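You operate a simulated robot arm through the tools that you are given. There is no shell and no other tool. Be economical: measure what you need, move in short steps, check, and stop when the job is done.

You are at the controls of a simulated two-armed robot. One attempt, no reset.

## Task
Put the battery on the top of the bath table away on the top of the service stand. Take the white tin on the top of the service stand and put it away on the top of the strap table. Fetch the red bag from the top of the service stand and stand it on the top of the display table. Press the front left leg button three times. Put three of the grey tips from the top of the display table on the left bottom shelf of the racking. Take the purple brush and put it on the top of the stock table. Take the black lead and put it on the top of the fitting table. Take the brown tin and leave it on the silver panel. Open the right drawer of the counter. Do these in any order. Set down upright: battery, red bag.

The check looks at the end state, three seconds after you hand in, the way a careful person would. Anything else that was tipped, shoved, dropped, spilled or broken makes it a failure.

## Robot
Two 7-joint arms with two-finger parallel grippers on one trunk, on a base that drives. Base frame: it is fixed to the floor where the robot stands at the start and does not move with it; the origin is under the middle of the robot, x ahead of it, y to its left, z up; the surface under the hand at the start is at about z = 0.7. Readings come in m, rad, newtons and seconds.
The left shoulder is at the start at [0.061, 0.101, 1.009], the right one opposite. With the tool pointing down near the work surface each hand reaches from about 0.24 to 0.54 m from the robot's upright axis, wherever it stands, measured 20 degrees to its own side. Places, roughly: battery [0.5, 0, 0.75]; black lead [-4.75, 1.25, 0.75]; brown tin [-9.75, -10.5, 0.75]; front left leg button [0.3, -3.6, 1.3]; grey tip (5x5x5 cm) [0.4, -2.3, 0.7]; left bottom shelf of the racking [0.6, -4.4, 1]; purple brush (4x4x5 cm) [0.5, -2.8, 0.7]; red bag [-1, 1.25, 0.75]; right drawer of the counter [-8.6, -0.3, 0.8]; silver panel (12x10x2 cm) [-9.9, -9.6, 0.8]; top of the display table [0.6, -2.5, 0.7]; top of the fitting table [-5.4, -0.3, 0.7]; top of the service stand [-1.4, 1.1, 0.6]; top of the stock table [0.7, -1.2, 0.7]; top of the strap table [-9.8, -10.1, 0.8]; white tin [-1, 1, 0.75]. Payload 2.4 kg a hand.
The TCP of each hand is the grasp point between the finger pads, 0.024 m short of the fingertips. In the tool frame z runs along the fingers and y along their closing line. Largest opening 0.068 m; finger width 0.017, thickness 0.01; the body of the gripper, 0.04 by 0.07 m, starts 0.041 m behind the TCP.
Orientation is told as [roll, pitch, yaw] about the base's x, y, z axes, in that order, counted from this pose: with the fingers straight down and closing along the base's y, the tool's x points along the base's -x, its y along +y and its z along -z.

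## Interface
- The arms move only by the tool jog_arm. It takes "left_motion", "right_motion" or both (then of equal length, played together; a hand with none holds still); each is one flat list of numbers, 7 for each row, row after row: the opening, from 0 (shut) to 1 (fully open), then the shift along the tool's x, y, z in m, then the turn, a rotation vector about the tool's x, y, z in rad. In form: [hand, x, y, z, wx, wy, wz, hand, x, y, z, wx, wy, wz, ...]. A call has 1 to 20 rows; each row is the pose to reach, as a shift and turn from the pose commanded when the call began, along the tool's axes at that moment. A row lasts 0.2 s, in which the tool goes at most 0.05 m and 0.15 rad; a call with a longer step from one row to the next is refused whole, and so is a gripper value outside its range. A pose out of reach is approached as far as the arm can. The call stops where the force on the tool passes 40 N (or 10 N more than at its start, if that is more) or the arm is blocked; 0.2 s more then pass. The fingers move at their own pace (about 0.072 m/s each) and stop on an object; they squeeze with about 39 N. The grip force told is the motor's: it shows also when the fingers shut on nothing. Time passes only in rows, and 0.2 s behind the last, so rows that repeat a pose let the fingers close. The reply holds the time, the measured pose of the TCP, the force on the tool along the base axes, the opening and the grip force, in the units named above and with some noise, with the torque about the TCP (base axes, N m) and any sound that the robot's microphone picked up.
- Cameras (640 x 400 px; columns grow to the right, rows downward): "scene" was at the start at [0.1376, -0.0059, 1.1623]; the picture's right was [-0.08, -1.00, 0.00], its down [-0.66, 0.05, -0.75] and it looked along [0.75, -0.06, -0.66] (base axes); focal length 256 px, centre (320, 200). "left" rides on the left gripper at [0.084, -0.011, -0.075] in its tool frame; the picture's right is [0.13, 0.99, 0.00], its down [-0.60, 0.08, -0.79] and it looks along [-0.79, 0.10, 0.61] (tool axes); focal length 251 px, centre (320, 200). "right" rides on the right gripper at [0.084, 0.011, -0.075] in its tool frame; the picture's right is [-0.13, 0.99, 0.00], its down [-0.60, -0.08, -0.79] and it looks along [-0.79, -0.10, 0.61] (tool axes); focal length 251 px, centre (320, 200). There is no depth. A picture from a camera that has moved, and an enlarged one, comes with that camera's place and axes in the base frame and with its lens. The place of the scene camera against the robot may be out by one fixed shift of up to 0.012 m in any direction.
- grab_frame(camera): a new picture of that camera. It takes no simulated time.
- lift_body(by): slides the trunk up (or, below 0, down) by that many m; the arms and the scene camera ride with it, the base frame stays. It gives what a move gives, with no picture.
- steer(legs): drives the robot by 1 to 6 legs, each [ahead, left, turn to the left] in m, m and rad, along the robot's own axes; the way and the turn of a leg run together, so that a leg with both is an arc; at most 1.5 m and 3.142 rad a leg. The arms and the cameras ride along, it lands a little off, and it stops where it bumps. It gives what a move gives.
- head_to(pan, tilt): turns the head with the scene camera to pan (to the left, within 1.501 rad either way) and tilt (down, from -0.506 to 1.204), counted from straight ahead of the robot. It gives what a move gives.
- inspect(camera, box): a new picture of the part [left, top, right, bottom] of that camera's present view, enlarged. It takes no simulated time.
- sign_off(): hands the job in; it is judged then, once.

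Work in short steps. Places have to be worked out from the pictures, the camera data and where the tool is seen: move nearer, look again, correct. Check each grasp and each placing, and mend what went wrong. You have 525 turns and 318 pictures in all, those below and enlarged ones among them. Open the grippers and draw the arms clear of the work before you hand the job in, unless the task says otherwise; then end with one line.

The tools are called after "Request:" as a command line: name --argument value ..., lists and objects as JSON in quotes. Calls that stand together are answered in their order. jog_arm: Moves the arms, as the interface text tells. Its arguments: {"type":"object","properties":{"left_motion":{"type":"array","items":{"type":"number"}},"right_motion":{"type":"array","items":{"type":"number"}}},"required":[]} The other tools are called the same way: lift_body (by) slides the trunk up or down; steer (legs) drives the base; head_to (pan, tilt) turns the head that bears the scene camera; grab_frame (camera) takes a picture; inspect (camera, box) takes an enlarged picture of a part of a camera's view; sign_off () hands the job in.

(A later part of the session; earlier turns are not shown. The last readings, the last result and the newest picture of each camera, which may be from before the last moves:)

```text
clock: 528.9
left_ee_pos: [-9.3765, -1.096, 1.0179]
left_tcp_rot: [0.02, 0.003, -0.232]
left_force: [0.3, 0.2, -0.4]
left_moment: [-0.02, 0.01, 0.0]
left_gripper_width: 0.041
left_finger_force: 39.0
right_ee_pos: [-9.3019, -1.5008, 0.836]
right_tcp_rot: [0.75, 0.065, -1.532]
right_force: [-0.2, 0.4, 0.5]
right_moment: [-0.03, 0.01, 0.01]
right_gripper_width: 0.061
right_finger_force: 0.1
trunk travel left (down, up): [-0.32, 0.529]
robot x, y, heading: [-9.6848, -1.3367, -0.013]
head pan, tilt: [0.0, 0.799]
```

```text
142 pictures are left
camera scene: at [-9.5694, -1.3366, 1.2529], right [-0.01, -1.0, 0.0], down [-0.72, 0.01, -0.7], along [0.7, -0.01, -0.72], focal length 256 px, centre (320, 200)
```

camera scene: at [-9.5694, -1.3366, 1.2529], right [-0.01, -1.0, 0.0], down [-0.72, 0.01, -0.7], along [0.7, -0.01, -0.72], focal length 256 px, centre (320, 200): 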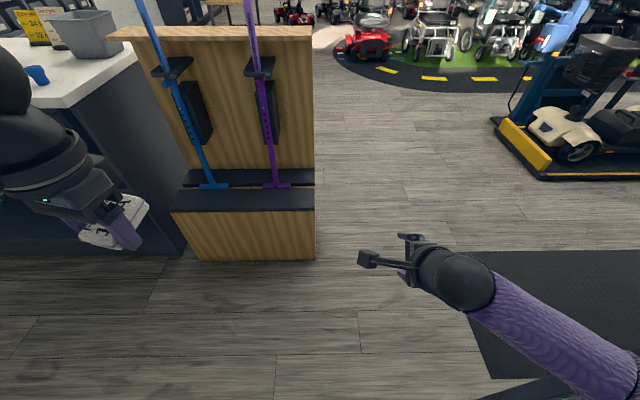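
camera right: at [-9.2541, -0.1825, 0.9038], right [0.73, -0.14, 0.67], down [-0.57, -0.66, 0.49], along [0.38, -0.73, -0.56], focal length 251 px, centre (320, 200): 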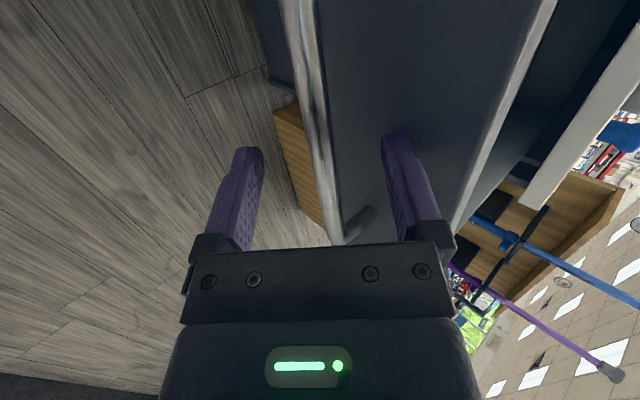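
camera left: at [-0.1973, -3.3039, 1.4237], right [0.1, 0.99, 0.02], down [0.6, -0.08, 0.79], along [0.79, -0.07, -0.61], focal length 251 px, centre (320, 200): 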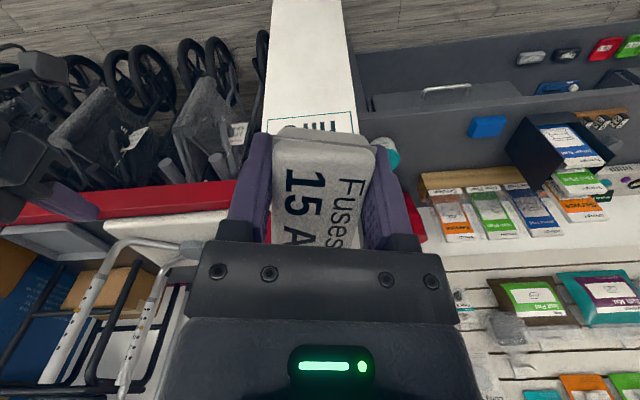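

Raise the trunk, turn to face -y, and go down the lane at x≈-8.75 between the benches and the scooter lift.

Request:
lift_body --by 0.3

Request:
steer --legs '[[0.5, 0, 0], [0.35, -0.25, 0], [0, 0, -1.558]]'

Request:
head_to --pan 0.0 --tilt 0.3

Request:
grab_frame --camera "scene"

```text
clock: 531.9
left_ee_pos: [-9.3755, -1.0966, 1.3166]
left_tcp_rot: [0.02, 0.004, -0.232]
left_force: [0.1, -0.6, -0.5]
left_moment: [0.01, 0.01, 0.0]
left_gripper_width: 0.0413
left_finger_force: 38.5
right_ee_pos: [-9.3035, -1.5005, 1.1353]
right_tcp_rot: [0.748, 0.064, -1.534]
right_force: [-0.5, 0.2, -0.1]
right_moment: [0.0, 0.03, -0.01]
right_gripper_width: 0.0611
right_finger_force: 0.1
trunk travel left (down, up): [-0.62, 0.229]
robot x, y, heading: [-9.681, -1.3344, -0.019]
head pan, tilt: [0.0, 0.799]
```

```text
clock: 540.8
left_ee_pos: [-8.5773, -1.9009, 1.3188]
left_tcp_rot: [0.02, 0.003, -1.77]
left_force: [0.3, -0.5, -0.9]
left_moment: [0.03, 0.01, -0.01]
left_gripper_width: 0.0414
left_finger_force: 39.0
right_ee_pos: [-8.9788, -1.9849, 1.1364]
right_tcp_rot: [0.75, 0.064, -3.074]
right_force: [0.7, -0.2, -1.2]
right_moment: [0.0, 0.0, 0.0]
right_gripper_width: 0.0612
right_finger_force: 0.0
trunk travel left (down, up): [-0.62, 0.229]
robot x, y, heading: [-8.8267, -1.6027, -1.553]
head pan, tilt: [0.0, 0.799]
```

```text
clock: 541.8
left_ee_pos: [-8.5779, -1.8984, 1.3171]
left_tcp_rot: [0.021, 0.003, -1.772]
left_force: [0.3, 0.5, -1.4]
left_moment: [0.0, 0.03, 0.0]
left_gripper_width: 0.0411
left_finger_force: 38.4
right_ee_pos: [-8.9791, -1.9867, 1.1373]
right_tcp_rot: [0.751, 0.065, -3.072]
right_force: [0.9, -0.3, -0.6]
right_moment: [0.02, 0.04, 0.0]
right_gripper_width: 0.0612
right_finger_force: 0.1
trunk travel left (down, up): [-0.62, 0.229]
robot x, y, heading: [-8.8271, -1.6015, -1.552]
head pan, tilt: [0.0, 0.3]
```

```text
141 pictures are left
camera scene: at [-8.8364, -1.7063, 1.5986], right [-1.0, -0.02, 0.0], down [-0.01, 0.3, -0.95], along [0.02, -0.95, -0.3], focal length 256 px, centre (320, 200)
```

scene: 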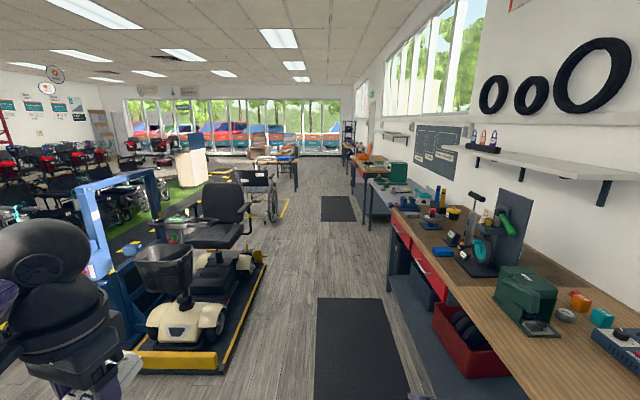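

The lane is clear at x≈-8.75. I drive down to y≈-7.

Request:
steer --legs '[[1.35, 0, -0.019], [1.35, 0, 0], [1.35, 0, 0], [1.3, 0, 0]]'

Request:
grab_frame --camera "scene"

```text
clock: 567.5
left_ee_pos: [-8.3283, -7.2647, 1.3179]
left_tcp_rot: [0.019, 0.004, -1.711]
left_force: [0.1, -0.4, 0.0]
left_moment: [0.01, 0.01, -0.02]
left_gripper_width: 0.041
left_finger_force: 39.2
right_ee_pos: [-8.7228, -7.3741, 1.1365]
right_tcp_rot: [0.748, 0.064, -3.013]
right_force: [-0.3, 0.1, 0.2]
right_moment: [-0.01, -0.01, -0.02]
right_gripper_width: 0.0611
right_finger_force: 0.0
trunk travel left (down, up): [-0.62, 0.229]
robot x, y, heading: [-8.5898, -6.977, -1.495]
head pan, tilt: [0.0, 0.3]
```

```text
140 pictures are left
camera scene: at [-8.5977, -7.0859, 1.5987], right [-1.0, -0.08, 0.0], down [-0.02, 0.3, -0.96], along [0.07, -0.95, -0.3], focal length 256 px, centre (320, 200)
```

scene: 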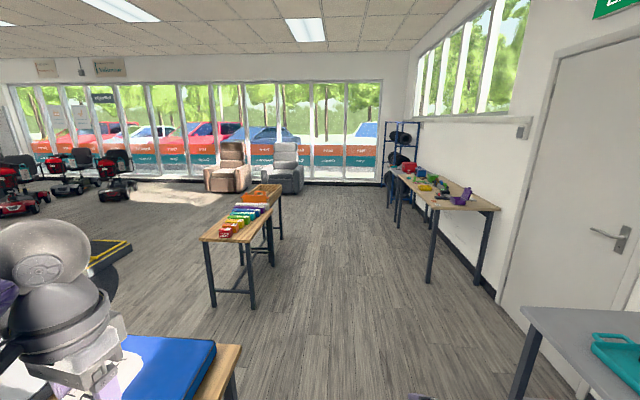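

The strap table is ahead on the right. I drive on, then turn to face it (−x).

Request:
steer --legs '[[1.4, 0, -0.07], [1.4, 0, 0], [0, 0, -1.571]]'

Request:
head_to --pan 0.0 --tilt 0.5

Request:
grab_frame --camera "scene"

```text
clock: 584.9
left_ee_pos: [-8.7701, -10.004, 1.3173]
left_tcp_rot: [0.021, 0.004, 2.941]
left_force: [0.4, -0.9, -0.3]
left_moment: [0.01, -0.02, -0.02]
left_gripper_width: 0.041
left_finger_force: 39.1
right_ee_pos: [-8.8568, -9.6033, 1.1362]
right_tcp_rot: [0.751, 0.064, 1.64]
right_force: [0.5, 1.4, -0.9]
right_moment: [-0.03, -0.01, 0.0]
right_gripper_width: 0.0614
right_finger_force: 0.1
trunk travel left (down, up): [-0.62, 0.229]
robot x, y, heading: [-8.4702, -9.7565, -3.128]
head pan, tilt: [0.0, 0.3]
```

```text
clock: 585.6
left_ee_pos: [-8.7695, -10.0046, 1.3179]
left_tcp_rot: [0.018, 0.003, 2.941]
left_force: [-0.6, 0.0, -0.1]
left_moment: [0.02, -0.01, -0.03]
left_gripper_width: 0.0412
left_finger_force: 39.0
right_ee_pos: [-8.8563, -9.604, 1.1363]
right_tcp_rot: [0.752, 0.065, 1.641]
right_force: [-0.3, 0.6, 0.9]
right_moment: [-0.02, -0.01, 0.01]
right_gripper_width: 0.0614
right_finger_force: 0.1
trunk travel left (down, up): [-0.62, 0.229]
robot x, y, heading: [-8.4685, -9.7549, -3.123]
head pan, tilt: [0.0, 0.499]
```

```text
139 pictures are left
camera scene: at [-8.5879, -9.7571, 1.5804], right [-0.02, 1.0, 0.0], down [0.48, 0.01, -0.88], along [-0.88, -0.02, -0.48], focal length 256 px, centre (320, 200)
```

scene: 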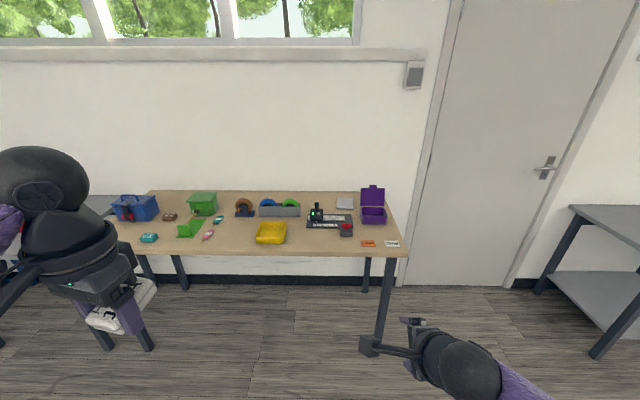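

Request:
inspect --camera "scene" --box '[100, 175, 260, 265]'

Request:
inspect --camera "scene" --box '[250, 175, 420, 265]'

```text
4.00 times, centred on (180, 220) of scene
camera zoom: at [-8.5879, -9.7571, 1.5804], right [-0.02, 1.0, 0.0], down [0.48, 0.01, -0.88], along [-0.88, -0.02, -0.48], focal length 1023 px, centre (880, 120)
```

zoom: 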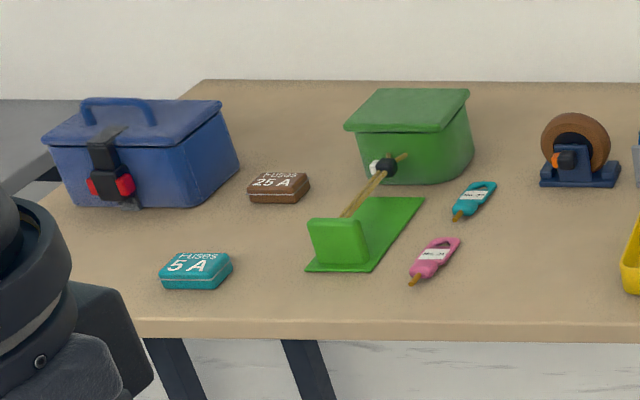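

```text
3.76 times, centred on (335, 220) of scene
camera zoom: at [-8.5879, -9.7571, 1.5804], right [-0.02, 1.0, 0.0], down [0.48, 0.01, -0.88], along [-0.88, -0.02, -0.48], focal length 963 px, centre (264, 125)
```

zoom: 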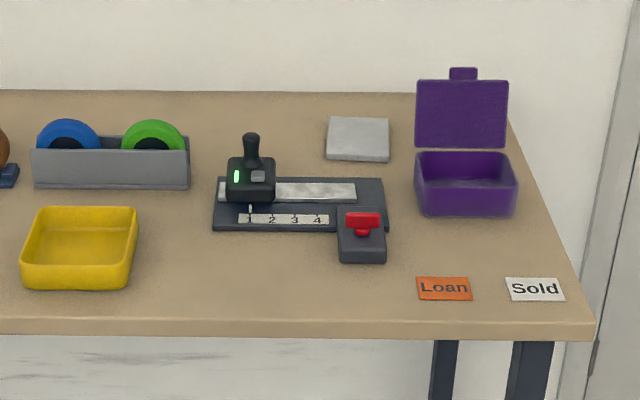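

Brown tin ("25 A"), teal tin, and the silver panel are located; a free spot for the white tin is at about [-9.66, -10.22]. First I untwist the right hand.

Request:
jog_arm --right_motion '[1, 0, 0, 0, 0, 0, -0.14, 1, 0, 0, 0, 0, 0, -0.28, 1, 0, 0, 0, 0, 0, -0.42, 1, 0, 0, 0, 0, 0, -0.56, 1, 0, 0, 0, 0, 0, -0.7, 1, 0, 0, 0, 0, 0, -0.84, 1, 0, 0, 0, 0, 0, -0.98, 1, 0, 0, 0, 0, 0, -1.12, 1, 0, 0, 0, 0, 0, -1.26, 1, 0, 0, 0, 0, 0, -1.4, 1, 0, 0, 0, 0, 0, -1.54]'

Request:
jog_arm --right_motion '[1, 0, 0, 0, 0, 0.14, 0, 1, 0, 0, 0, 0, 0.28, 0, 1, 0, 0, 0, 0, 0.42, 0, 1, 0, 0, 0, 0, 0.56, 0, 1, 0, 0, 0, 0, 0.7, 0, 1, 0, 0, 0, 0, 0.75, 0]'

```text
clock: 588.0
left_ee_pos: [-8.7696, -10.005, 1.3179]
left_tcp_rot: [0.018, 0.003, 2.939]
left_force: [-0.6, -0.9, 0.2]
left_moment: [0.0, -0.04, 0.0]
left_gripper_width: 0.0415
left_finger_force: 39.0
right_ee_pos: [-8.8573, -9.6037, 1.1367]
right_tcp_rot: [0.113, -0.745, 3.114]
right_force: [-0.2, -0.5, 0.5]
right_moment: [-0.01, 0.01, 0.0]
right_gripper_width: 0.0681
right_finger_force: 0.1
trunk travel left (down, up): [-0.62, 0.229]
robot x, y, heading: [-8.4687, -9.7544, -3.126]
head pan, tilt: [0.0, 0.499]
```

```text
clock: 589.4
left_ee_pos: [-8.7709, -10.0054, 1.3185]
left_tcp_rot: [0.018, 0.004, 2.942]
left_force: [0.2, -0.2, -0.4]
left_moment: [-0.01, 0.03, 0.0]
left_gripper_width: 0.0413
left_finger_force: 38.6
right_ee_pos: [-8.8569, -9.6045, 1.1378]
right_tcp_rot: [0.086, 0.003, -3.093]
right_force: [0.4, 0.0, 0.4]
right_moment: [0.01, -0.01, 0.0]
right_gripper_width: 0.0678
right_finger_force: 0.0
trunk travel left (down, up): [-0.62, 0.229]
robot x, y, heading: [-8.4761, -9.7576, -3.126]
head pan, tilt: [0.0, 0.499]
```

Request:
jog_arm --right_motion '[1, 0.016, -0.016, -0.04, 0.02, 0, 0, 1, 0.032, -0.032, -0.08, 0.04, 0, 0, 1, 0.048, -0.048, -0.12, 0.06, 0, 0, 1, 0.064, -0.064, -0.16, 0.086, 0, 0, 1, 0.08, -0.08, -0.2, 0.086, 0, 0]'

Request:
lift_body --by -0.25

Request:
steer --legs '[[0.5, 0.25, -0.015]]'

Request:
head_to --pan 0.0 --tilt 0.6

Request:
grab_frame --camera "scene"

Request:
grab_frame --camera "left"

```text
clock: 590.6
left_ee_pos: [-8.7698, -10.0047, 1.3173]
left_tcp_rot: [0.018, 0.004, 2.94]
left_force: [0.2, 0.2, -0.5]
left_moment: [0.01, 0.02, -0.02]
left_gripper_width: 0.0413
left_finger_force: 39.2
right_ee_pos: [-8.7815, -9.5021, 1.3296]
right_tcp_rot: [0.0, 0.0, -3.095]
right_force: [0.5, 0.3, 0.0]
right_moment: [-0.02, 0.01, -0.02]
right_gripper_width: 0.0679
right_finger_force: 0.0
trunk travel left (down, up): [-0.62, 0.229]
robot x, y, heading: [-8.4712, -9.7555, -3.128]
head pan, tilt: [0.0, 0.499]
```

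```text
clock: 593.2
left_ee_pos: [-8.7711, -10.0057, 1.0672]
left_tcp_rot: [0.019, 0.003, 2.94]
left_force: [-0.8, 0.1, -0.6]
left_moment: [0.0, -0.01, 0.0]
left_gripper_width: 0.0411
left_finger_force: 38.8
right_ee_pos: [-8.7823, -9.5029, 1.0781]
right_tcp_rot: [-0.001, 0.002, -3.094]
right_force: [0.2, 0.6, 0.0]
right_moment: [-0.01, 0.02, 0.05]
right_gripper_width: 0.0681
right_finger_force: 0.2
trunk travel left (down, up): [-0.37, 0.479]
robot x, y, heading: [-8.473, -9.758, -3.13]
head pan, tilt: [0.0, 0.499]
```

```text
clock: 596.4
left_ee_pos: [-9.2782, -10.2528, 1.0684]
left_tcp_rot: [0.019, 0.003, 2.918]
left_force: [-0.6, 0.4, -0.3]
left_moment: [0.03, 0.02, -0.03]
left_gripper_width: 0.0411
left_finger_force: 38.7
right_ee_pos: [-9.2777, -9.7516, 1.0791]
right_tcp_rot: [-0.002, 0.003, -3.116]
right_force: [0.2, -0.6, 1.0]
right_moment: [0.01, 0.01, 0.0]
right_gripper_width: 0.0681
right_finger_force: 0.0
trunk travel left (down, up): [-0.37, 0.479]
robot x, y, heading: [-8.9746, -10.013, 3.14]
head pan, tilt: [0.0, 0.499]
```

```text
clock: 597.1
left_ee_pos: [-9.2785, -10.2531, 1.0684]
left_tcp_rot: [0.019, 0.003, 2.918]
left_force: [-0.7, 0.3, -0.6]
left_moment: [0.0, 0.0, -0.02]
left_gripper_width: 0.0412
left_finger_force: 39.2
right_ee_pos: [-9.2783, -9.7518, 1.0781]
right_tcp_rot: [-0.001, 0.001, -3.118]
right_force: [0.0, -0.5, -0.4]
right_moment: [0.01, 0.01, -0.02]
right_gripper_width: 0.0677
right_finger_force: 0.0
trunk travel left (down, up): [-0.37, 0.479]
robot x, y, heading: [-8.9733, -10.0087, 3.137]
head pan, tilt: [0.0, 0.6]
```

```text
136 pictures are left
camera scene: at [-9.1094, -10.0091, 1.3202], right [0.0, 1.0, 0.0], down [0.56, 0.0, -0.83], along [-0.83, 0.0, -0.56], focal length 256 px, centre (320, 200)
```

scene: 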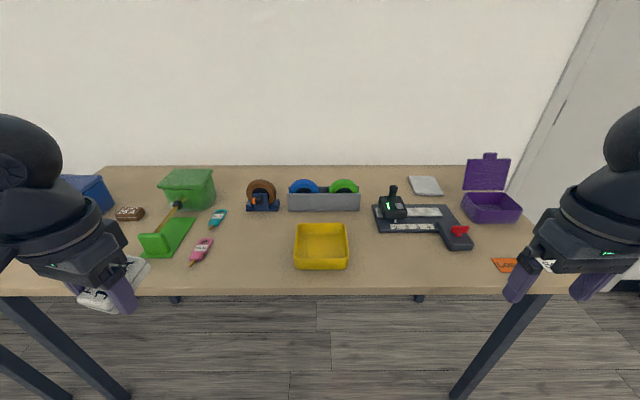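

```text
135 pictures are left
camera left: at [-9.1919, -10.2583, 1.1431], right [-0.09, -1.0, 0.02], down [-0.61, 0.07, 0.79], along [-0.79, 0.06, -0.61], focal length 251 px, centre (320, 200)
```

left: 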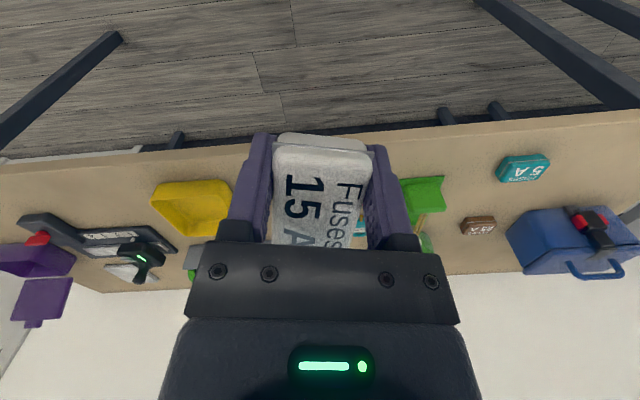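

Free spot at [-9.64, -10.21] (table z≈0.785). Drive 0.23 closer and extend the left hand over it.

Request:
steer --legs '[[0.22, -0.035, 0]]'

Request:
jog_arm --left_motion '[0, -0.032, 0.007, 0.025, 0, 0, 0, 0, -0.064, 0.014, 0.05, 0, 0, 0, 0, -0.096, 0.022, 0.075, 0, 0, 0, 0, -0.13, 0.03, 0.1, 0, 0, 0, 0, -0.13, 0.03, 0.14, 0.019, 0, 0]'

Request:
grab_frame --camera "left"

Request:
grab_frame --camera "scene"

```text
clock: 598.8
left_ee_pos: [-9.4965, -10.216, 1.0676]
left_tcp_rot: [0.021, 0.002, 2.919]
left_force: [0.6, 0.9, -0.7]
left_moment: [0.0, -0.03, -0.02]
left_gripper_width: 0.0413
left_finger_force: 38.8
right_ee_pos: [-9.4979, -9.7144, 1.0786]
right_tcp_rot: [-0.001, 0.002, -3.115]
right_force: [0.3, 0.5, 0.5]
right_moment: [0.0, -0.01, 0.0]
right_gripper_width: 0.0679
right_finger_force: 0.1
trunk travel left (down, up): [-0.37, 0.479]
robot x, y, heading: [-9.1904, -9.9696, 3.137]
head pan, tilt: [0.0, 0.6]
```

```text
clock: 600.0
left_ee_pos: [-9.6287, -10.22, 0.926]
left_tcp_rot: [0.0, 0.004, 2.918]
left_force: [0.0, 0.8, -1.1]
left_moment: [-0.03, -0.04, 0.02]
left_gripper_width: 0.0412
left_finger_force: 39.3
right_ee_pos: [-9.4967, -9.7151, 1.0788]
right_tcp_rot: [-0.004, 0.002, -3.115]
right_force: [-0.4, 0.3, 0.6]
right_moment: [-0.02, 0.03, 0.0]
right_gripper_width: 0.0678
right_finger_force: 0.0
trunk travel left (down, up): [-0.37, 0.479]
robot x, y, heading: [-9.195, -9.9774, 3.145]
head pan, tilt: [0.0, 0.6]
```

```text
134 pictures are left
camera left: at [-9.5442, -10.2275, 1.0019], right [-0.09, -1.0, 0.0], down [-0.61, 0.06, 0.79], along [-0.79, 0.07, -0.61], focal length 251 px, centre (320, 200)
```

left: 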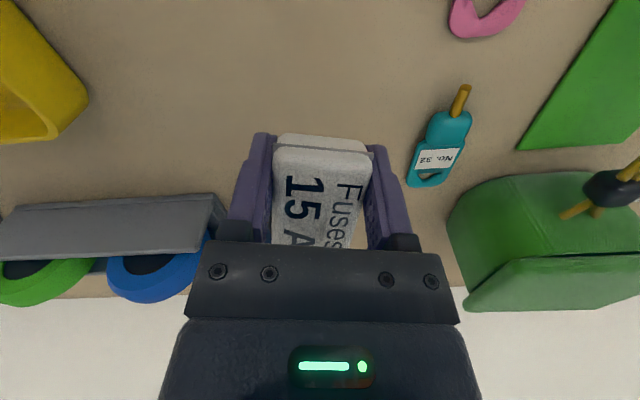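

```text
133 pictures are left
camera scene: at [-9.3289, -9.9723, 1.3202], right [0.0, 1.0, 0.0], down [0.57, 0.0, -0.82], along [-0.82, 0.0, -0.57], focal length 256 px, centre (320, 200)
```

scene: 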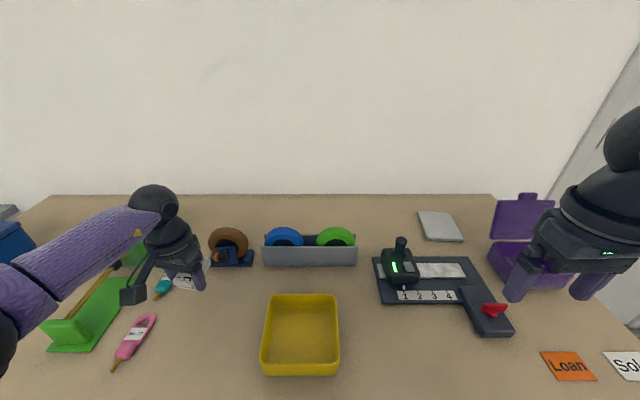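

Spot is clear. Lower with the trunk until contact, then release.

Request:
lift_body --by -0.085

Request:
lift_body --by -0.035

```text
clock: 600.8
left_ee_pos: [-9.6301, -10.2192, 0.8635]
left_tcp_rot: [-0.002, 0.002, 2.924]
left_force: [3.2, 1.2, 11.2]
left_moment: [-0.23, 0.07, 0.19]
left_gripper_width: 0.0414
left_finger_force: 38.3
right_ee_pos: [-9.4969, -9.7142, 1.0115]
right_tcp_rot: [0.0, 0.005, -3.118]
right_force: [0.8, -0.4, -0.6]
right_moment: [0.0, 0.01, 0.01]
right_gripper_width: 0.0679
right_finger_force: 0.1
trunk travel left (down, up): [-0.305, 0.545]
robot x, y, heading: [-9.192, -9.9741, 3.134]
head pan, tilt: [0.0, 0.6]
stopped: the force on the tool passed its limit at 58 N (the readings are from after the stop); the commanded pose is now the measured one
```

```text
clock: 601.2
left_ee_pos: [-9.6303, -10.2205, 0.8648]
left_tcp_rot: [0.001, -0.004, 2.922]
left_force: [6.7, 1.9, 17.8]
left_moment: [-0.25, -0.21, 0.19]
left_gripper_width: 0.0412
left_finger_force: 39.2
right_ee_pos: [-9.4968, -9.7131, 1.0076]
right_tcp_rot: [0.001, 0.007, -3.117]
right_force: [-0.2, -1.3, 0.3]
right_moment: [-0.01, -0.01, 0.01]
right_gripper_width: 0.0682
right_finger_force: 0.0
trunk travel left (down, up): [-0.301, 0.549]
robot x, y, heading: [-9.1898, -9.9731, 3.139]
head pan, tilt: [0.0, 0.6]
stopped: the force on the tool passed its limit at 58 N (the readings are from after the stop); the commanded pose is now the measured one
```

Contact at z 0.864 (table top ≈0.83). Ease 4 mm, open, and rise.

Request:
lift_body --by 0.005

Request:
jog_arm --left_motion '[0.75, 0, 0, 0, 0, 0, 0, 1, 0, 0, 0, 0, 0, 0, 1, 0, 0, 0, 0, 0, 0]'

Request:
lift_body --by 0.12

Request:
grab_frame --camera "left"

Request:
grab_frame --camera "scene"

```text
clock: 601.7
left_ee_pos: [-9.6316, -10.2217, 0.8658]
left_tcp_rot: [-0.001, -0.003, 2.921]
left_force: [0.2, 0.3, -1.1]
left_moment: [0.02, -0.02, 0.03]
left_gripper_width: 0.0413
left_finger_force: 39.5
right_ee_pos: [-9.4972, -9.7143, 1.0129]
right_tcp_rot: [-0.001, 0.006, -3.117]
right_force: [-0.5, -0.9, -0.1]
right_moment: [0.02, 0.01, 0.02]
right_gripper_width: 0.0681
right_finger_force: 0.1
trunk travel left (down, up): [-0.306, 0.544]
robot x, y, heading: [-9.1938, -9.9702, 3.141]
head pan, tilt: [0.0, 0.6]
```

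```text
clock: 602.5
left_ee_pos: [-9.6316, -10.2203, 0.8673]
left_tcp_rot: [-0.001, -0.002, 2.922]
left_force: [-0.7, 0.1, -0.1]
left_moment: [0.02, 0.01, -0.01]
left_gripper_width: 0.068
left_finger_force: 0.0
right_ee_pos: [-9.4974, -9.714, 1.0121]
right_tcp_rot: [-0.003, 0.006, -3.118]
right_force: [-0.5, -0.4, -0.5]
right_moment: [-0.01, -0.04, -0.01]
right_gripper_width: 0.068
right_finger_force: 0.0
trunk travel left (down, up): [-0.306, 0.544]
robot x, y, heading: [-9.1916, -9.9722, 3.138]
head pan, tilt: [0.0, 0.6]
```

```text
clock: 604.0
left_ee_pos: [-9.6318, -10.2211, 0.9852]
left_tcp_rot: [-0.002, -0.002, 2.923]
left_force: [-0.2, -0.6, 0.2]
left_moment: [0.01, 0.0, 0.01]
left_gripper_width: 0.0679
left_finger_force: 0.1
right_ee_pos: [-9.4981, -9.7157, 1.1329]
right_tcp_rot: [-0.002, 0.006, -3.115]
right_force: [0.1, -0.2, 0.1]
right_moment: [0.02, -0.02, 0.02]
right_gripper_width: 0.0683
right_finger_force: 0.0
trunk travel left (down, up): [-0.426, 0.424]
robot x, y, heading: [-9.1902, -9.9781, 3.138]
head pan, tilt: [0.0, 0.6]
```

```text
132 pictures are left
camera left: at [-9.5466, -10.2273, 1.0622], right [-0.09, -1.0, 0.0], down [-0.61, 0.05, 0.79], along [-0.79, 0.07, -0.61], focal length 251 px, centre (320, 200)
```

left: 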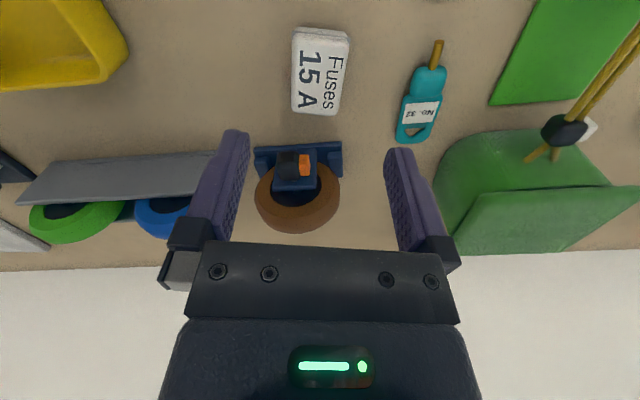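

```text
131 pictures are left
camera scene: at [-9.321, -9.9724, 1.3759], right [0.0, 1.0, 0.0], down [0.57, 0.0, -0.82], along [-0.82, 0.0, -0.57], focal length 256 px, centre (320, 200)
```

scene: 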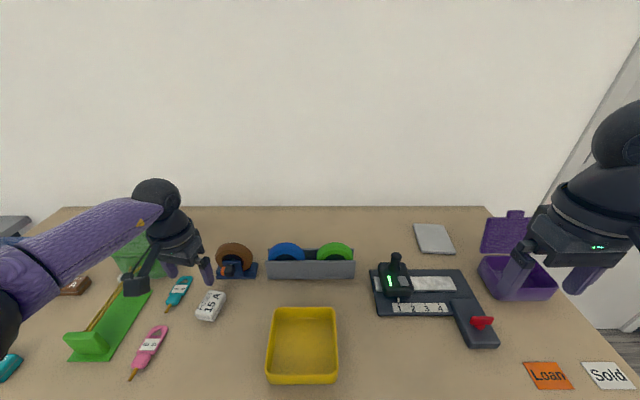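

The white tin is on the strap table. Now the brown tin with the left hand: shift 0.37 m left and look.

Request:
steer --legs '[[0, 0.36, 0]]'

Request:
grab_frame --camera "left"

Request:
grab_frame --camera "scene"

```text
clock: 606.4
left_ee_pos: [-9.6314, -10.5874, 0.9859]
left_tcp_rot: [-0.002, -0.001, 2.922]
left_force: [-0.5, 0.5, -0.1]
left_moment: [0.0, 0.0, -0.03]
left_gripper_width: 0.0678
left_finger_force: 0.1
right_ee_pos: [-9.4996, -10.0818, 1.1329]
right_tcp_rot: [-0.002, 0.007, -3.116]
right_force: [0.0, -0.1, -0.2]
right_moment: [0.02, -0.01, 0.0]
right_gripper_width: 0.0684
right_finger_force: 0.0
trunk travel left (down, up): [-0.426, 0.424]
robot x, y, heading: [-9.1931, -10.341, 3.14]
head pan, tilt: [0.0, 0.6]
```

```text
130 pictures are left
camera left: at [-9.5466, -10.5931, 1.0623], right [-0.09, -1.0, 0.0], down [-0.61, 0.05, 0.79], along [-0.79, 0.07, -0.61], focal length 251 px, centre (320, 200)
```

left: 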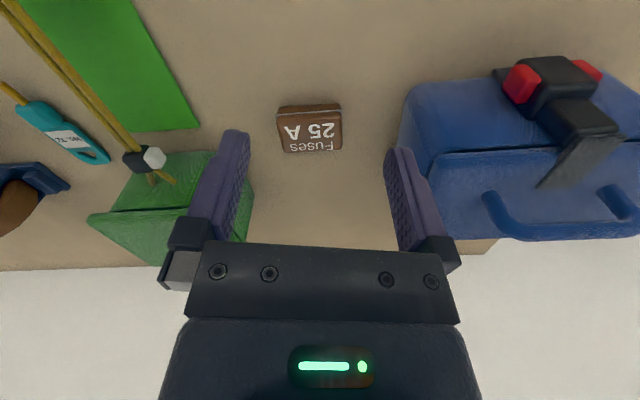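

```text
129 pictures are left
camera scene: at [-9.3215, -10.3379, 1.376], right [0.0, 1.0, 0.0], down [0.57, 0.0, -0.82], along [-0.82, 0.0, -0.57], focal length 256 px, centre (320, 200)
```

scene: 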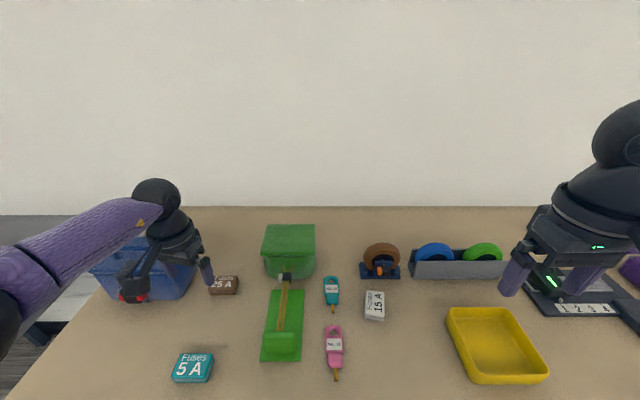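

Brown tin at about [-9.705, -10.572], long side along y; the hand must close along x. I rotate the left hand by 90° and shift the base slightly.

Request:
jog_arm --left_motion '[1, 0.02, 0, 0, 0, 0, -0.14, 1, 0.04, 0, 0, 0, 0, -0.28, 1, 0.05, 0, 0, 0, 0, -0.42, 1, 0.05, 0, 0, 0, 0, -0.56, 1, 0.05, 0, 0, 0, 0, -0.7, 1, 0.05, 0, 0, 0, 0, -0.84, 1, 0.05, 0, 0, 0, 0, -0.98, 1, 0.05, 0, 0, 0, 0, -1.12, 1, 0.05, 0, 0, 0, 0, -1.26, 1, 0.05, 0, 0, 0, 0, -1.4, 1, 0.05, 0, 0, 0, 0, -1.54, 1, 0.05, 0, 0, 0, 0, -1.68, 1, 0.05, 0, 0, 0, 0, -1.79]'

Request:
steer --legs '[[0.035, 0.07, 0]]'

Request:
grab_frame --camera "left"

```text
clock: 609.2
left_ee_pos: [-9.5838, -10.5974, 0.9875]
left_tcp_rot: [-0.002, 0.002, -1.567]
left_force: [0.1, 0.2, -0.6]
left_moment: [0.02, 0.01, 0.03]
left_gripper_width: 0.0681
left_finger_force: 0.0
right_ee_pos: [-9.4992, -10.08, 1.1325]
right_tcp_rot: [-0.001, 0.007, -3.113]
right_force: [-0.3, -0.2, -0.2]
right_moment: [0.03, 0.0, -0.02]
right_gripper_width: 0.0678
right_finger_force: 0.1
trunk travel left (down, up): [-0.426, 0.424]
robot x, y, heading: [-9.196, -10.3392, 3.139]
head pan, tilt: [0.0, 0.6]
```

```text
clock: 610.2
left_ee_pos: [-9.6192, -10.6662, 0.9861]
left_tcp_rot: [-0.002, 0.005, -1.571]
left_force: [0.1, -0.2, -0.6]
left_moment: [-0.01, -0.01, 0.01]
left_gripper_width: 0.0678
left_finger_force: 0.0
right_ee_pos: [-9.5342, -10.15, 1.1322]
right_tcp_rot: [-0.001, 0.007, -3.115]
right_force: [-0.5, -0.5, 0.3]
right_moment: [0.0, 0.04, 0.02]
right_gripper_width: 0.068
right_finger_force: 0.1
trunk travel left (down, up): [-0.426, 0.424]
robot x, y, heading: [-9.2262, -10.4054, 3.141]
head pan, tilt: [0.0, 0.6]
```

```text
128 pictures are left
camera left: at [-9.6292, -10.5812, 1.062], right [0.99, 0.13, 0.0], down [0.08, -0.61, 0.79], along [0.1, -0.78, -0.61], focal length 251 px, centre (320, 200)
```

left: 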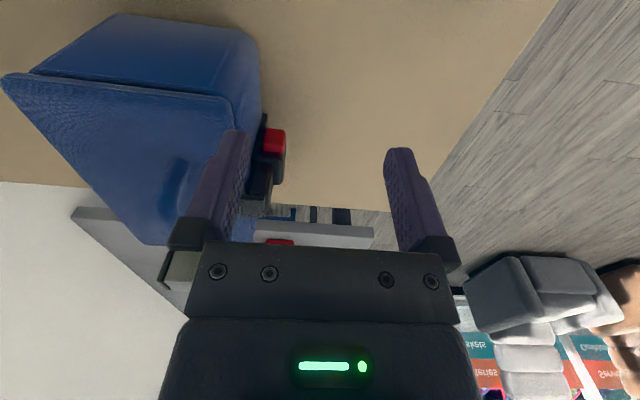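

Move +y first, then -x, over the tin.

Request:
jog_arm --left_motion '[1, 0.045, 0, 0, 0, 0, 0, 1, 0.09, 0, 0, 0, 0, 0, 1, 0.094, -0.04, 0, 0, 0, 0, 1, 0.094, -0.081, 0, 0, 0, 0]'

Request:
grab_frame --camera "left"

Request:
inspect --camera "scene" --box '[100, 180, 300, 340]'

```text
clock: 611.2
left_ee_pos: [-9.7012, -10.5712, 0.9882]
left_tcp_rot: [-0.004, 0.003, -1.574]
left_force: [-0.9, -0.4, -0.1]
left_moment: [0.01, 0.01, 0.01]
left_gripper_width: 0.0679
left_finger_force: 0.0
right_ee_pos: [-9.5347, -10.1478, 1.1309]
right_tcp_rot: [0.001, 0.007, -3.115]
right_force: [-0.5, 0.3, 0.0]
right_moment: [0.02, -0.02, -0.02]
right_gripper_width: 0.0683
right_finger_force: 0.1
trunk travel left (down, up): [-0.426, 0.424]
robot x, y, heading: [-9.2286, -10.4056, 3.136]
head pan, tilt: [0.0, 0.6]
```

```text
127 pictures are left
camera left: at [-9.7112, -10.486, 1.0636], right [0.99, 0.13, 0.0], down [0.08, -0.61, 0.79], along [0.1, -0.79, -0.61], focal length 251 px, centre (320, 200)
```

left: 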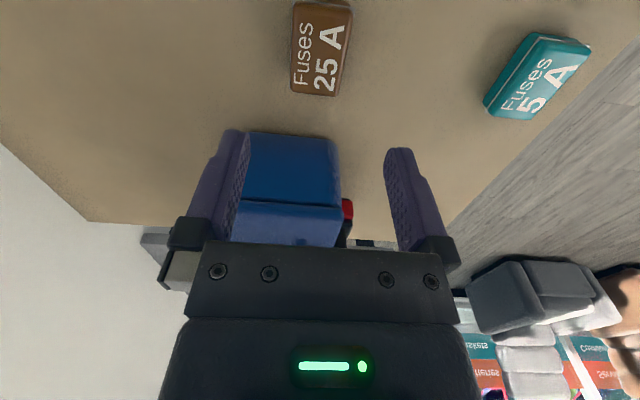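

```text
2.50 times, centred on (200, 260) of scene
camera zoom: at [-9.3566, -10.4053, 1.376], right [0.0, 1.0, 0.0], down [0.57, 0.0, -0.82], along [-0.82, 0.0, -0.57], focal length 640 px, centre (620, 50)
```

zoom: 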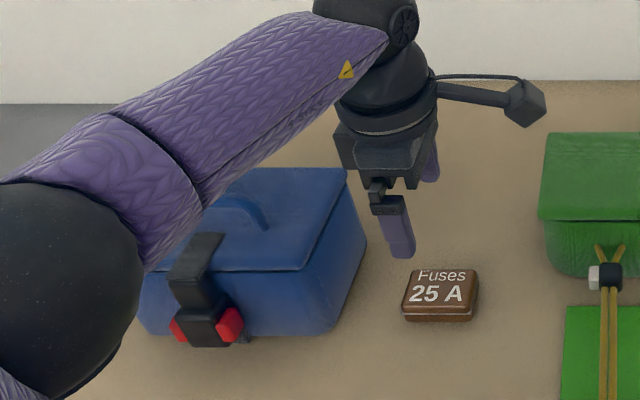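

Aligned. Lower 0.118 m and close.

Request:
jog_arm --left_motion '[1, 0.006, 0, 0, 0, 0, 0]'

Request:
lift_body --by -0.118

Request:
grab_frame --camera "left"

```text
clock: 611.6
left_ee_pos: [-9.6998, -10.5661, 0.9873]
left_tcp_rot: [-0.002, 0.002, -1.571]
left_force: [0.5, 0.5, -0.6]
left_moment: [-0.03, 0.02, 0.0]
left_gripper_width: 0.068
left_finger_force: 0.0
right_ee_pos: [-9.5337, -10.1486, 1.1335]
right_tcp_rot: [-0.001, 0.005, -3.114]
right_force: [0.0, 1.3, 0.3]
right_moment: [-0.01, -0.01, -0.02]
right_gripper_width: 0.068
right_finger_force: 0.0
trunk travel left (down, up): [-0.426, 0.424]
robot x, y, heading: [-9.229, -10.4089, 3.141]
head pan, tilt: [0.0, 0.6]
```

```text
clock: 613.1
left_ee_pos: [-9.6998, -10.5645, 0.8694]
left_tcp_rot: [-0.002, 0.001, -1.572]
left_force: [-0.1, 0.2, 0.0]
left_moment: [-0.03, 0.05, -0.02]
left_gripper_width: 0.068
left_finger_force: 0.0
right_ee_pos: [-9.5342, -10.1481, 1.0162]
right_tcp_rot: [-0.003, 0.007, -3.117]
right_force: [0.1, -0.1, 0.0]
right_moment: [-0.01, 0.01, 0.05]
right_gripper_width: 0.0678
right_finger_force: 0.0
trunk travel left (down, up): [-0.308, 0.542]
robot x, y, heading: [-9.2287, -10.4088, 3.137]
head pan, tilt: [0.0, 0.6]
```

```text
125 pictures are left
camera left: at [-9.7098, -10.4805, 0.945], right [0.99, 0.13, 0.0], down [0.08, -0.61, 0.79], along [0.1, -0.79, -0.61], focal length 251 px, centre (320, 200)
```

left: 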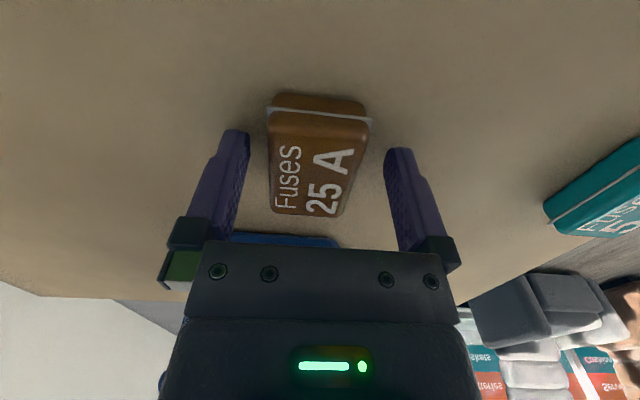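

Centred. Close and lift.

Request:
jog_arm --left_motion '[0, 0, 0, 0, 0, 0, 0, 0, 0, 0, 0, 0, 0, 0, 0, 0, 0, 0, 0, 0, 0]'

Request:
lift_body --by 0.3

Request:
grab_frame --camera "left"

```text
clock: 613.9
left_ee_pos: [-9.701, -10.5654, 0.87]
left_tcp_rot: [-0.003, 0.002, -1.572]
left_force: [-0.2, -1.0, 2.8]
left_moment: [-0.07, -0.02, 0.03]
left_gripper_width: 0.0412
left_finger_force: 38.8
right_ee_pos: [-9.534, -10.1479, 1.0146]
right_tcp_rot: [-0.003, 0.007, -3.115]
right_force: [-0.6, 1.3, 0.2]
right_moment: [0.03, 0.02, 0.01]
right_gripper_width: 0.068
right_finger_force: 0.1
trunk travel left (down, up): [-0.308, 0.542]
robot x, y, heading: [-9.2262, -10.4099, 3.141]
head pan, tilt: [0.0, 0.6]
```

```text
clock: 616.9
left_ee_pos: [-9.6998, -10.5655, 1.1689]
left_tcp_rot: [-0.001, 0.002, -1.57]
left_force: [1.3, 0.0, -0.3]
left_moment: [-0.03, 0.0, 0.0]
left_gripper_width: 0.0409
left_finger_force: 38.9
right_ee_pos: [-9.5352, -10.1489, 1.3139]
right_tcp_rot: [-0.002, 0.007, -3.114]
right_force: [0.3, 0.0, 0.2]
right_moment: [0.01, 0.0, 0.01]
right_gripper_width: 0.068
right_finger_force: 0.0
trunk travel left (down, up): [-0.608, 0.242]
robot x, y, heading: [-9.2282, -10.4062, 3.143]
head pan, tilt: [0.0, 0.6]
```

```text
124 pictures are left
camera left: at [-9.71, -10.4804, 1.2445], right [0.99, 0.13, 0.0], down [0.08, -0.61, 0.79], along [0.1, -0.79, -0.61], focal length 251 px, centre (320, 200)
```

left: 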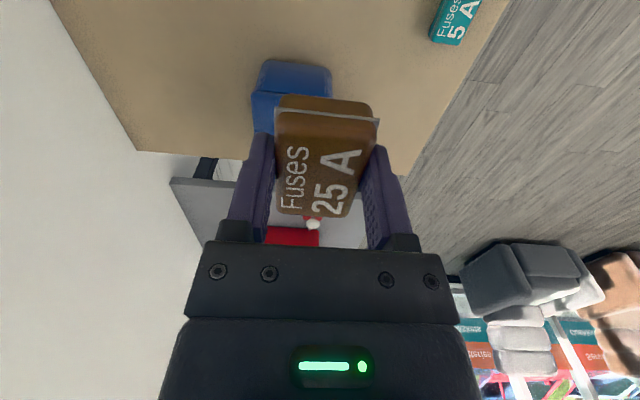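

Brown tin held. The silver panel (about [-9.89, -9.63]) is too deep to reach from the front, so I'll go to the table's right-hand end. I tuck the right hand in first, back off, and go round.

Request:
jog_arm --right_motion '[1, 0.017, 0.034, 0, 0, 0, 0, 1, 0.034, 0.068, 0, 0, 0, 0, 1, 0.05, 0.1, 0, 0, 0, 0, 1, 0.067, 0.135, 0, 0, 0, 0]'

Request:
steer --legs '[[-0.5, 0, 0], [0, -1.3, 0], [0, 0, 1.04]]'

Request:
head_to --pan -0.3 --tilt 0.5

Request:
grab_frame --camera "scene"

```text
clock: 617.9
left_ee_pos: [-9.7002, -10.5658, 1.1693]
left_tcp_rot: [-0.001, 0.001, -1.57]
left_force: [0.0, -0.4, -0.7]
left_moment: [0.03, 0.02, -0.02]
left_gripper_width: 0.0409
left_finger_force: 39.3
right_ee_pos: [-9.4612, -10.2821, 1.3156]
right_tcp_rot: [-0.001, 0.009, -3.116]
right_force: [-0.4, -0.2, -0.1]
right_moment: [0.0, -0.07, 0.04]
right_gripper_width: 0.068
right_finger_force: 0.0
trunk travel left (down, up): [-0.608, 0.242]
robot x, y, heading: [-9.231, -10.4076, 3.134]
head pan, tilt: [0.0, 0.6]
```

```text
clock: 629.6
left_ee_pos: [-8.819, -9.61, 1.1695]
left_tcp_rot: [0.0, 0.001, -0.512]
left_force: [-0.5, -0.4, -0.3]
left_moment: [-0.01, -0.01, 0.04]
left_gripper_width: 0.0413
left_finger_force: 39.4
right_ee_pos: [-8.9498, -9.2598, 1.3163]
right_tcp_rot: [0.0, 0.007, -2.056]
right_force: [0.0, 0.4, 0.5]
right_moment: [0.0, 0.01, 0.01]
right_gripper_width: 0.0677
right_finger_force: 0.0
trunk travel left (down, up): [-0.608, 0.242]
robot x, y, heading: [-8.727, -9.1199, -2.08]
head pan, tilt: [0.0, 0.6]
```

```text
clock: 630.4
left_ee_pos: [-8.82, -9.6094, 1.1696]
left_tcp_rot: [-0.002, 0.002, -0.513]
left_force: [-0.4, 0.5, -0.9]
left_moment: [-0.03, 0.03, 0.02]
left_gripper_width: 0.0414
left_finger_force: 38.9
right_ee_pos: [-8.951, -9.2609, 1.3155]
right_tcp_rot: [-0.002, 0.006, -2.056]
right_force: [0.2, 0.8, -0.3]
right_moment: [0.02, 0.01, 0.01]
right_gripper_width: 0.0681
right_finger_force: 0.0
trunk travel left (down, up): [-0.608, 0.242]
robot x, y, heading: [-8.728, -9.1218, -2.083]
head pan, tilt: [-0.3, 0.499]
```

```text
123 pictures are left
camera scene: at [-8.811, -9.1931, 1.5677], right [-0.69, 0.73, 0.0], down [0.35, 0.33, -0.88], along [-0.64, -0.6, -0.48], focal length 256 px, centre (320, 200)
```

scene: 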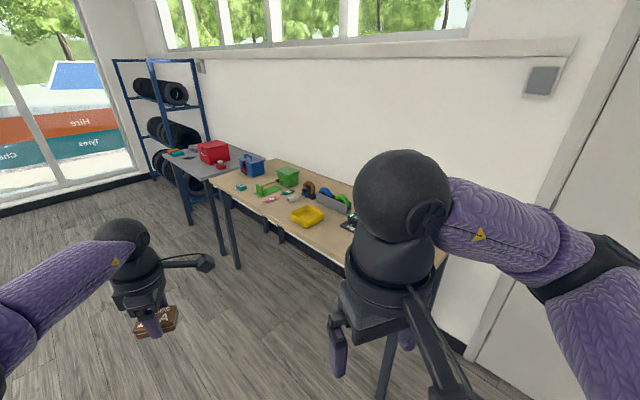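

My right elbow would hit the wall there. Better: use the right arm for this placing. I'll set the tin down at the free front spot [-9.57, -9.80], turned lengthwise, and re-grip it with the right hand. First rotate the left hand back and return to the front.

Request:
jog_arm --left_motion '[0, 0, 0, 0, 0, 0, 0.14, 0, 0, 0, 0, 0, 0, 0.28, 0, 0, 0, 0, 0, 0, 0.42, 0, 0, 0, 0, 0, 0, 0.56, 0, 0, 0, 0, 0, 0, 0.7, 0, 0, 0, 0, 0, 0, 0.84, 0, 0, 0, 0, 0, 0, 0.98, 0, 0, 0, 0, 0, 0, 1.12, 0, 0, 0, 0, 0, 0, 1.26, 0, 0, 0, 0, 0, 0, 1.4, 0, 0, 0, 0, 0, 0, 1.54, 0, 0, 0, 0, 0, 0, 1.57]'

Request:
steer --legs '[[0, 0, -1.06], [0, 0.5, 0], [0.36, 0, 0]]'

Request:
head_to --pan 0.0 --tilt 0.7

Request:
grab_frame --camera "scene"

Request:
grab_frame --camera "left"

```text
clock: 633.0
left_ee_pos: [-8.8197, -9.6085, 1.1696]
left_tcp_rot: [-0.002, -0.002, -2.084]
left_force: [-1.0, -0.4, -0.7]
left_moment: [-0.01, 0.0, 0.02]
left_gripper_width: 0.0412
left_finger_force: 38.9
right_ee_pos: [-8.9499, -9.2613, 1.3154]
right_tcp_rot: [-0.002, 0.007, -2.055]
right_force: [0.5, 0.5, -0.3]
right_moment: [0.02, 0.01, -0.01]
right_gripper_width: 0.0679
right_finger_force: 0.1
trunk travel left (down, up): [-0.608, 0.242]
robot x, y, heading: [-8.7258, -9.1187, -2.085]
head pan, tilt: [-0.3, 0.499]
```

```text
clock: 640.5
left_ee_pos: [-9.5537, -9.7784, 1.1701]
left_tcp_rot: [-0.001, -0.003, -3.129]
left_force: [-1.4, 0.1, -0.2]
left_moment: [-0.03, -0.05, -0.01]
left_gripper_width: 0.0411
left_finger_force: 38.9
right_ee_pos: [-9.3173, -9.4929, 1.3159]
right_tcp_rot: [-0.002, 0.008, -3.102]
right_force: [-0.6, 0.3, -0.8]
right_moment: [0.02, 0.0, 0.01]
right_gripper_width: 0.068
right_finger_force: 0.1
trunk travel left (down, up): [-0.608, 0.242]
robot x, y, heading: [-9.0854, -9.6132, -3.133]
head pan, tilt: [-0.3, 0.499]
```

```text
clock: 641.3
left_ee_pos: [-9.5537, -9.7797, 1.1694]
left_tcp_rot: [-0.001, -0.003, -3.13]
left_force: [1.2, -0.8, -0.7]
left_moment: [-0.03, -0.02, 0.01]
left_gripper_width: 0.0415
left_finger_force: 39.6
right_ee_pos: [-9.317, -9.4934, 1.3159]
right_tcp_rot: [-0.002, 0.007, -3.104]
right_force: [0.4, 0.4, -0.2]
right_moment: [-0.02, -0.01, -0.01]
right_gripper_width: 0.068
right_finger_force: 0.0
trunk travel left (down, up): [-0.608, 0.242]
robot x, y, heading: [-9.0818, -9.6127, -3.132]
head pan, tilt: [0.0, 0.7]
```

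```text
122 pictures are left
camera scene: at [-9.1935, -9.6158, 1.55], right [-0.01, 1.0, 0.0], down [0.64, 0.01, -0.77], along [-0.77, -0.01, -0.64], focal length 256 px, centre (320, 200)
```

scene: 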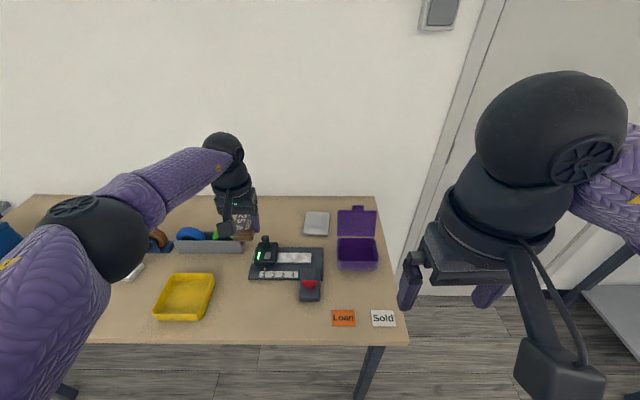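

```text
121 pictures are left
camera left: at [-9.4684, -9.7664, 1.2449], right [0.14, -0.99, 0.0], down [-0.6, -0.09, 0.79], along [-0.79, -0.11, -0.61], focal length 251 px, centre (320, 200)
```

left: 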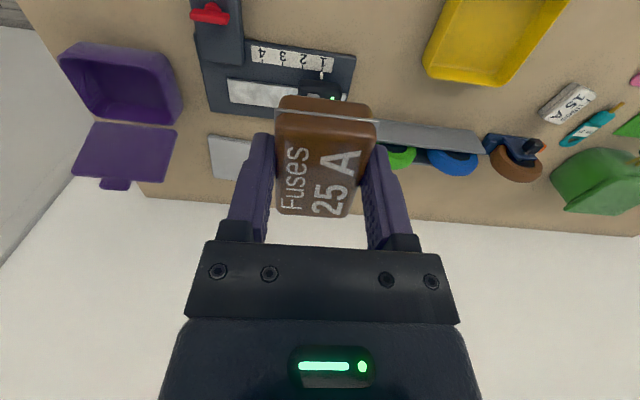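

The free spot lies right below the left hand. Lower and set the tin down.

Request:
lift_body --by -0.28

Request:
lift_body --by -0.04

Request:
lift_body --by 0.004

Request:
jog_arm --left_motion '[0.75, 0, 0, 0, 0, 0, 0, 1, 0, 0, 0, 0, 0, 0, 1, 0, 0, 0, 0, 0, 0]'

Request:
lift_body --by 0.25

Request:
grab_frame --camera "left"

```text
clock: 644.1
left_ee_pos: [-9.5528, -9.7788, 0.8893]
left_tcp_rot: [-0.001, 0.0, -3.129]
left_force: [0.4, -0.4, 0.3]
left_moment: [0.01, -0.01, 0.02]
left_gripper_width: 0.0411
left_finger_force: 38.7
right_ee_pos: [-9.317, -9.4937, 1.0351]
right_tcp_rot: [-0.001, 0.006, -3.103]
right_force: [-0.5, 0.2, -0.5]
right_moment: [-0.02, 0.0, -0.02]
right_gripper_width: 0.0679
right_finger_force: 0.0
trunk travel left (down, up): [-0.328, 0.522]
robot x, y, heading: [-9.0851, -9.6172, -3.133]
head pan, tilt: [0.0, 0.7]
```

```text
clock: 644.7
left_ee_pos: [-9.5527, -9.7782, 0.8651]
left_tcp_rot: [-0.003, -0.013, -3.124]
left_force: [11.5, 0.9, 24.2]
left_moment: [-0.37, -0.68, 0.25]
left_gripper_width: 0.0412
left_finger_force: 39.0
right_ee_pos: [-9.3129, -9.4921, 1.0034]
right_tcp_rot: [-0.001, 0.007, -3.105]
right_force: [0.2, -0.8, 1.1]
right_moment: [-0.01, 0.05, 0.02]
right_gripper_width: 0.0678
right_finger_force: 0.0
trunk travel left (down, up): [-0.296, 0.553]
robot x, y, heading: [-9.0799, -9.6173, -3.132]
head pan, tilt: [0.0, 0.7]
stopped: the force on the tool passed its limit at 81 N (the readings are from after the stop); the commanded pose is now the measured one
```

```text
clock: 645.3
left_ee_pos: [-9.5559, -9.7799, 0.865]
left_tcp_rot: [-0.005, -0.011, -3.128]
left_force: [0.0, 0.1, -0.8]
left_moment: [-0.02, -0.01, 0.01]
left_gripper_width: 0.0409
left_finger_force: 38.8
right_ee_pos: [-9.3179, -9.4924, 1.0072]
right_tcp_rot: [-0.004, 0.012, -3.104]
right_force: [0.0, -0.8, 0.3]
right_moment: [0.02, -0.03, -0.01]
right_gripper_width: 0.0681
right_finger_force: 0.1
trunk travel left (down, up): [-0.3, 0.549]
robot x, y, heading: [-9.0806, -9.6124, -3.13]
head pan, tilt: [0.0, 0.7]
```

```text
clock: 646.1
left_ee_pos: [-9.5557, -9.7811, 0.866]
left_tcp_rot: [-0.003, -0.01, -3.128]
left_force: [-0.4, -1.0, 0.2]
left_moment: [0.0, -0.01, 0.02]
left_gripper_width: 0.0682
left_finger_force: 0.1
right_ee_pos: [-9.3176, -9.4925, 1.0059]
right_tcp_rot: [-0.002, 0.01, -3.106]
right_force: [0.2, -0.2, -0.3]
right_moment: [-0.04, 0.0, 0.01]
right_gripper_width: 0.0678
right_finger_force: 0.1
trunk travel left (down, up): [-0.3, 0.549]
robot x, y, heading: [-9.0792, -9.617, -3.133]
head pan, tilt: [0.0, 0.7]
```

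```text
clock: 648.6
left_ee_pos: [-9.5552, -9.7795, 1.1157]
left_tcp_rot: [-0.005, -0.008, -3.128]
left_force: [0.6, -0.2, -0.2]
left_moment: [0.04, -0.01, -0.01]
left_gripper_width: 0.0679
left_finger_force: 0.1
right_ee_pos: [-9.3178, -9.493, 1.2569]
right_tcp_rot: [-0.003, 0.01, -3.106]
right_force: [0.2, 0.1, 0.6]
right_moment: [0.03, 0.02, -0.01]
right_gripper_width: 0.0679
right_finger_force: 0.1
trunk travel left (down, up): [-0.55, 0.299]
robot x, y, heading: [-9.0862, -9.6179, -3.131]
head pan, tilt: [0.0, 0.7]
```

```text
120 pictures are left
camera left: at [-9.4702, -9.767, 1.1902], right [0.14, -0.99, 0.0], down [-0.6, -0.09, 0.8], along [-0.79, -0.11, -0.6], focal length 251 px, centre (320, 200)
```

left: 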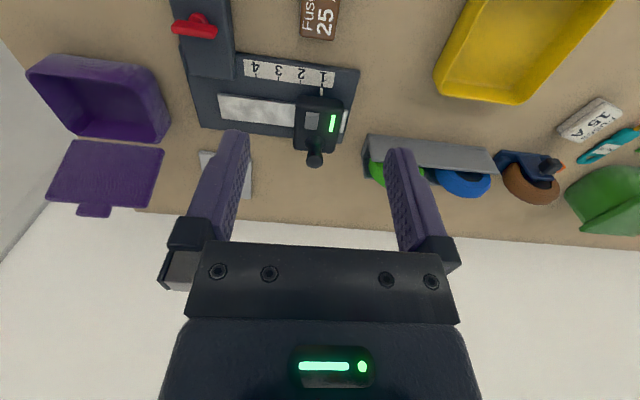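

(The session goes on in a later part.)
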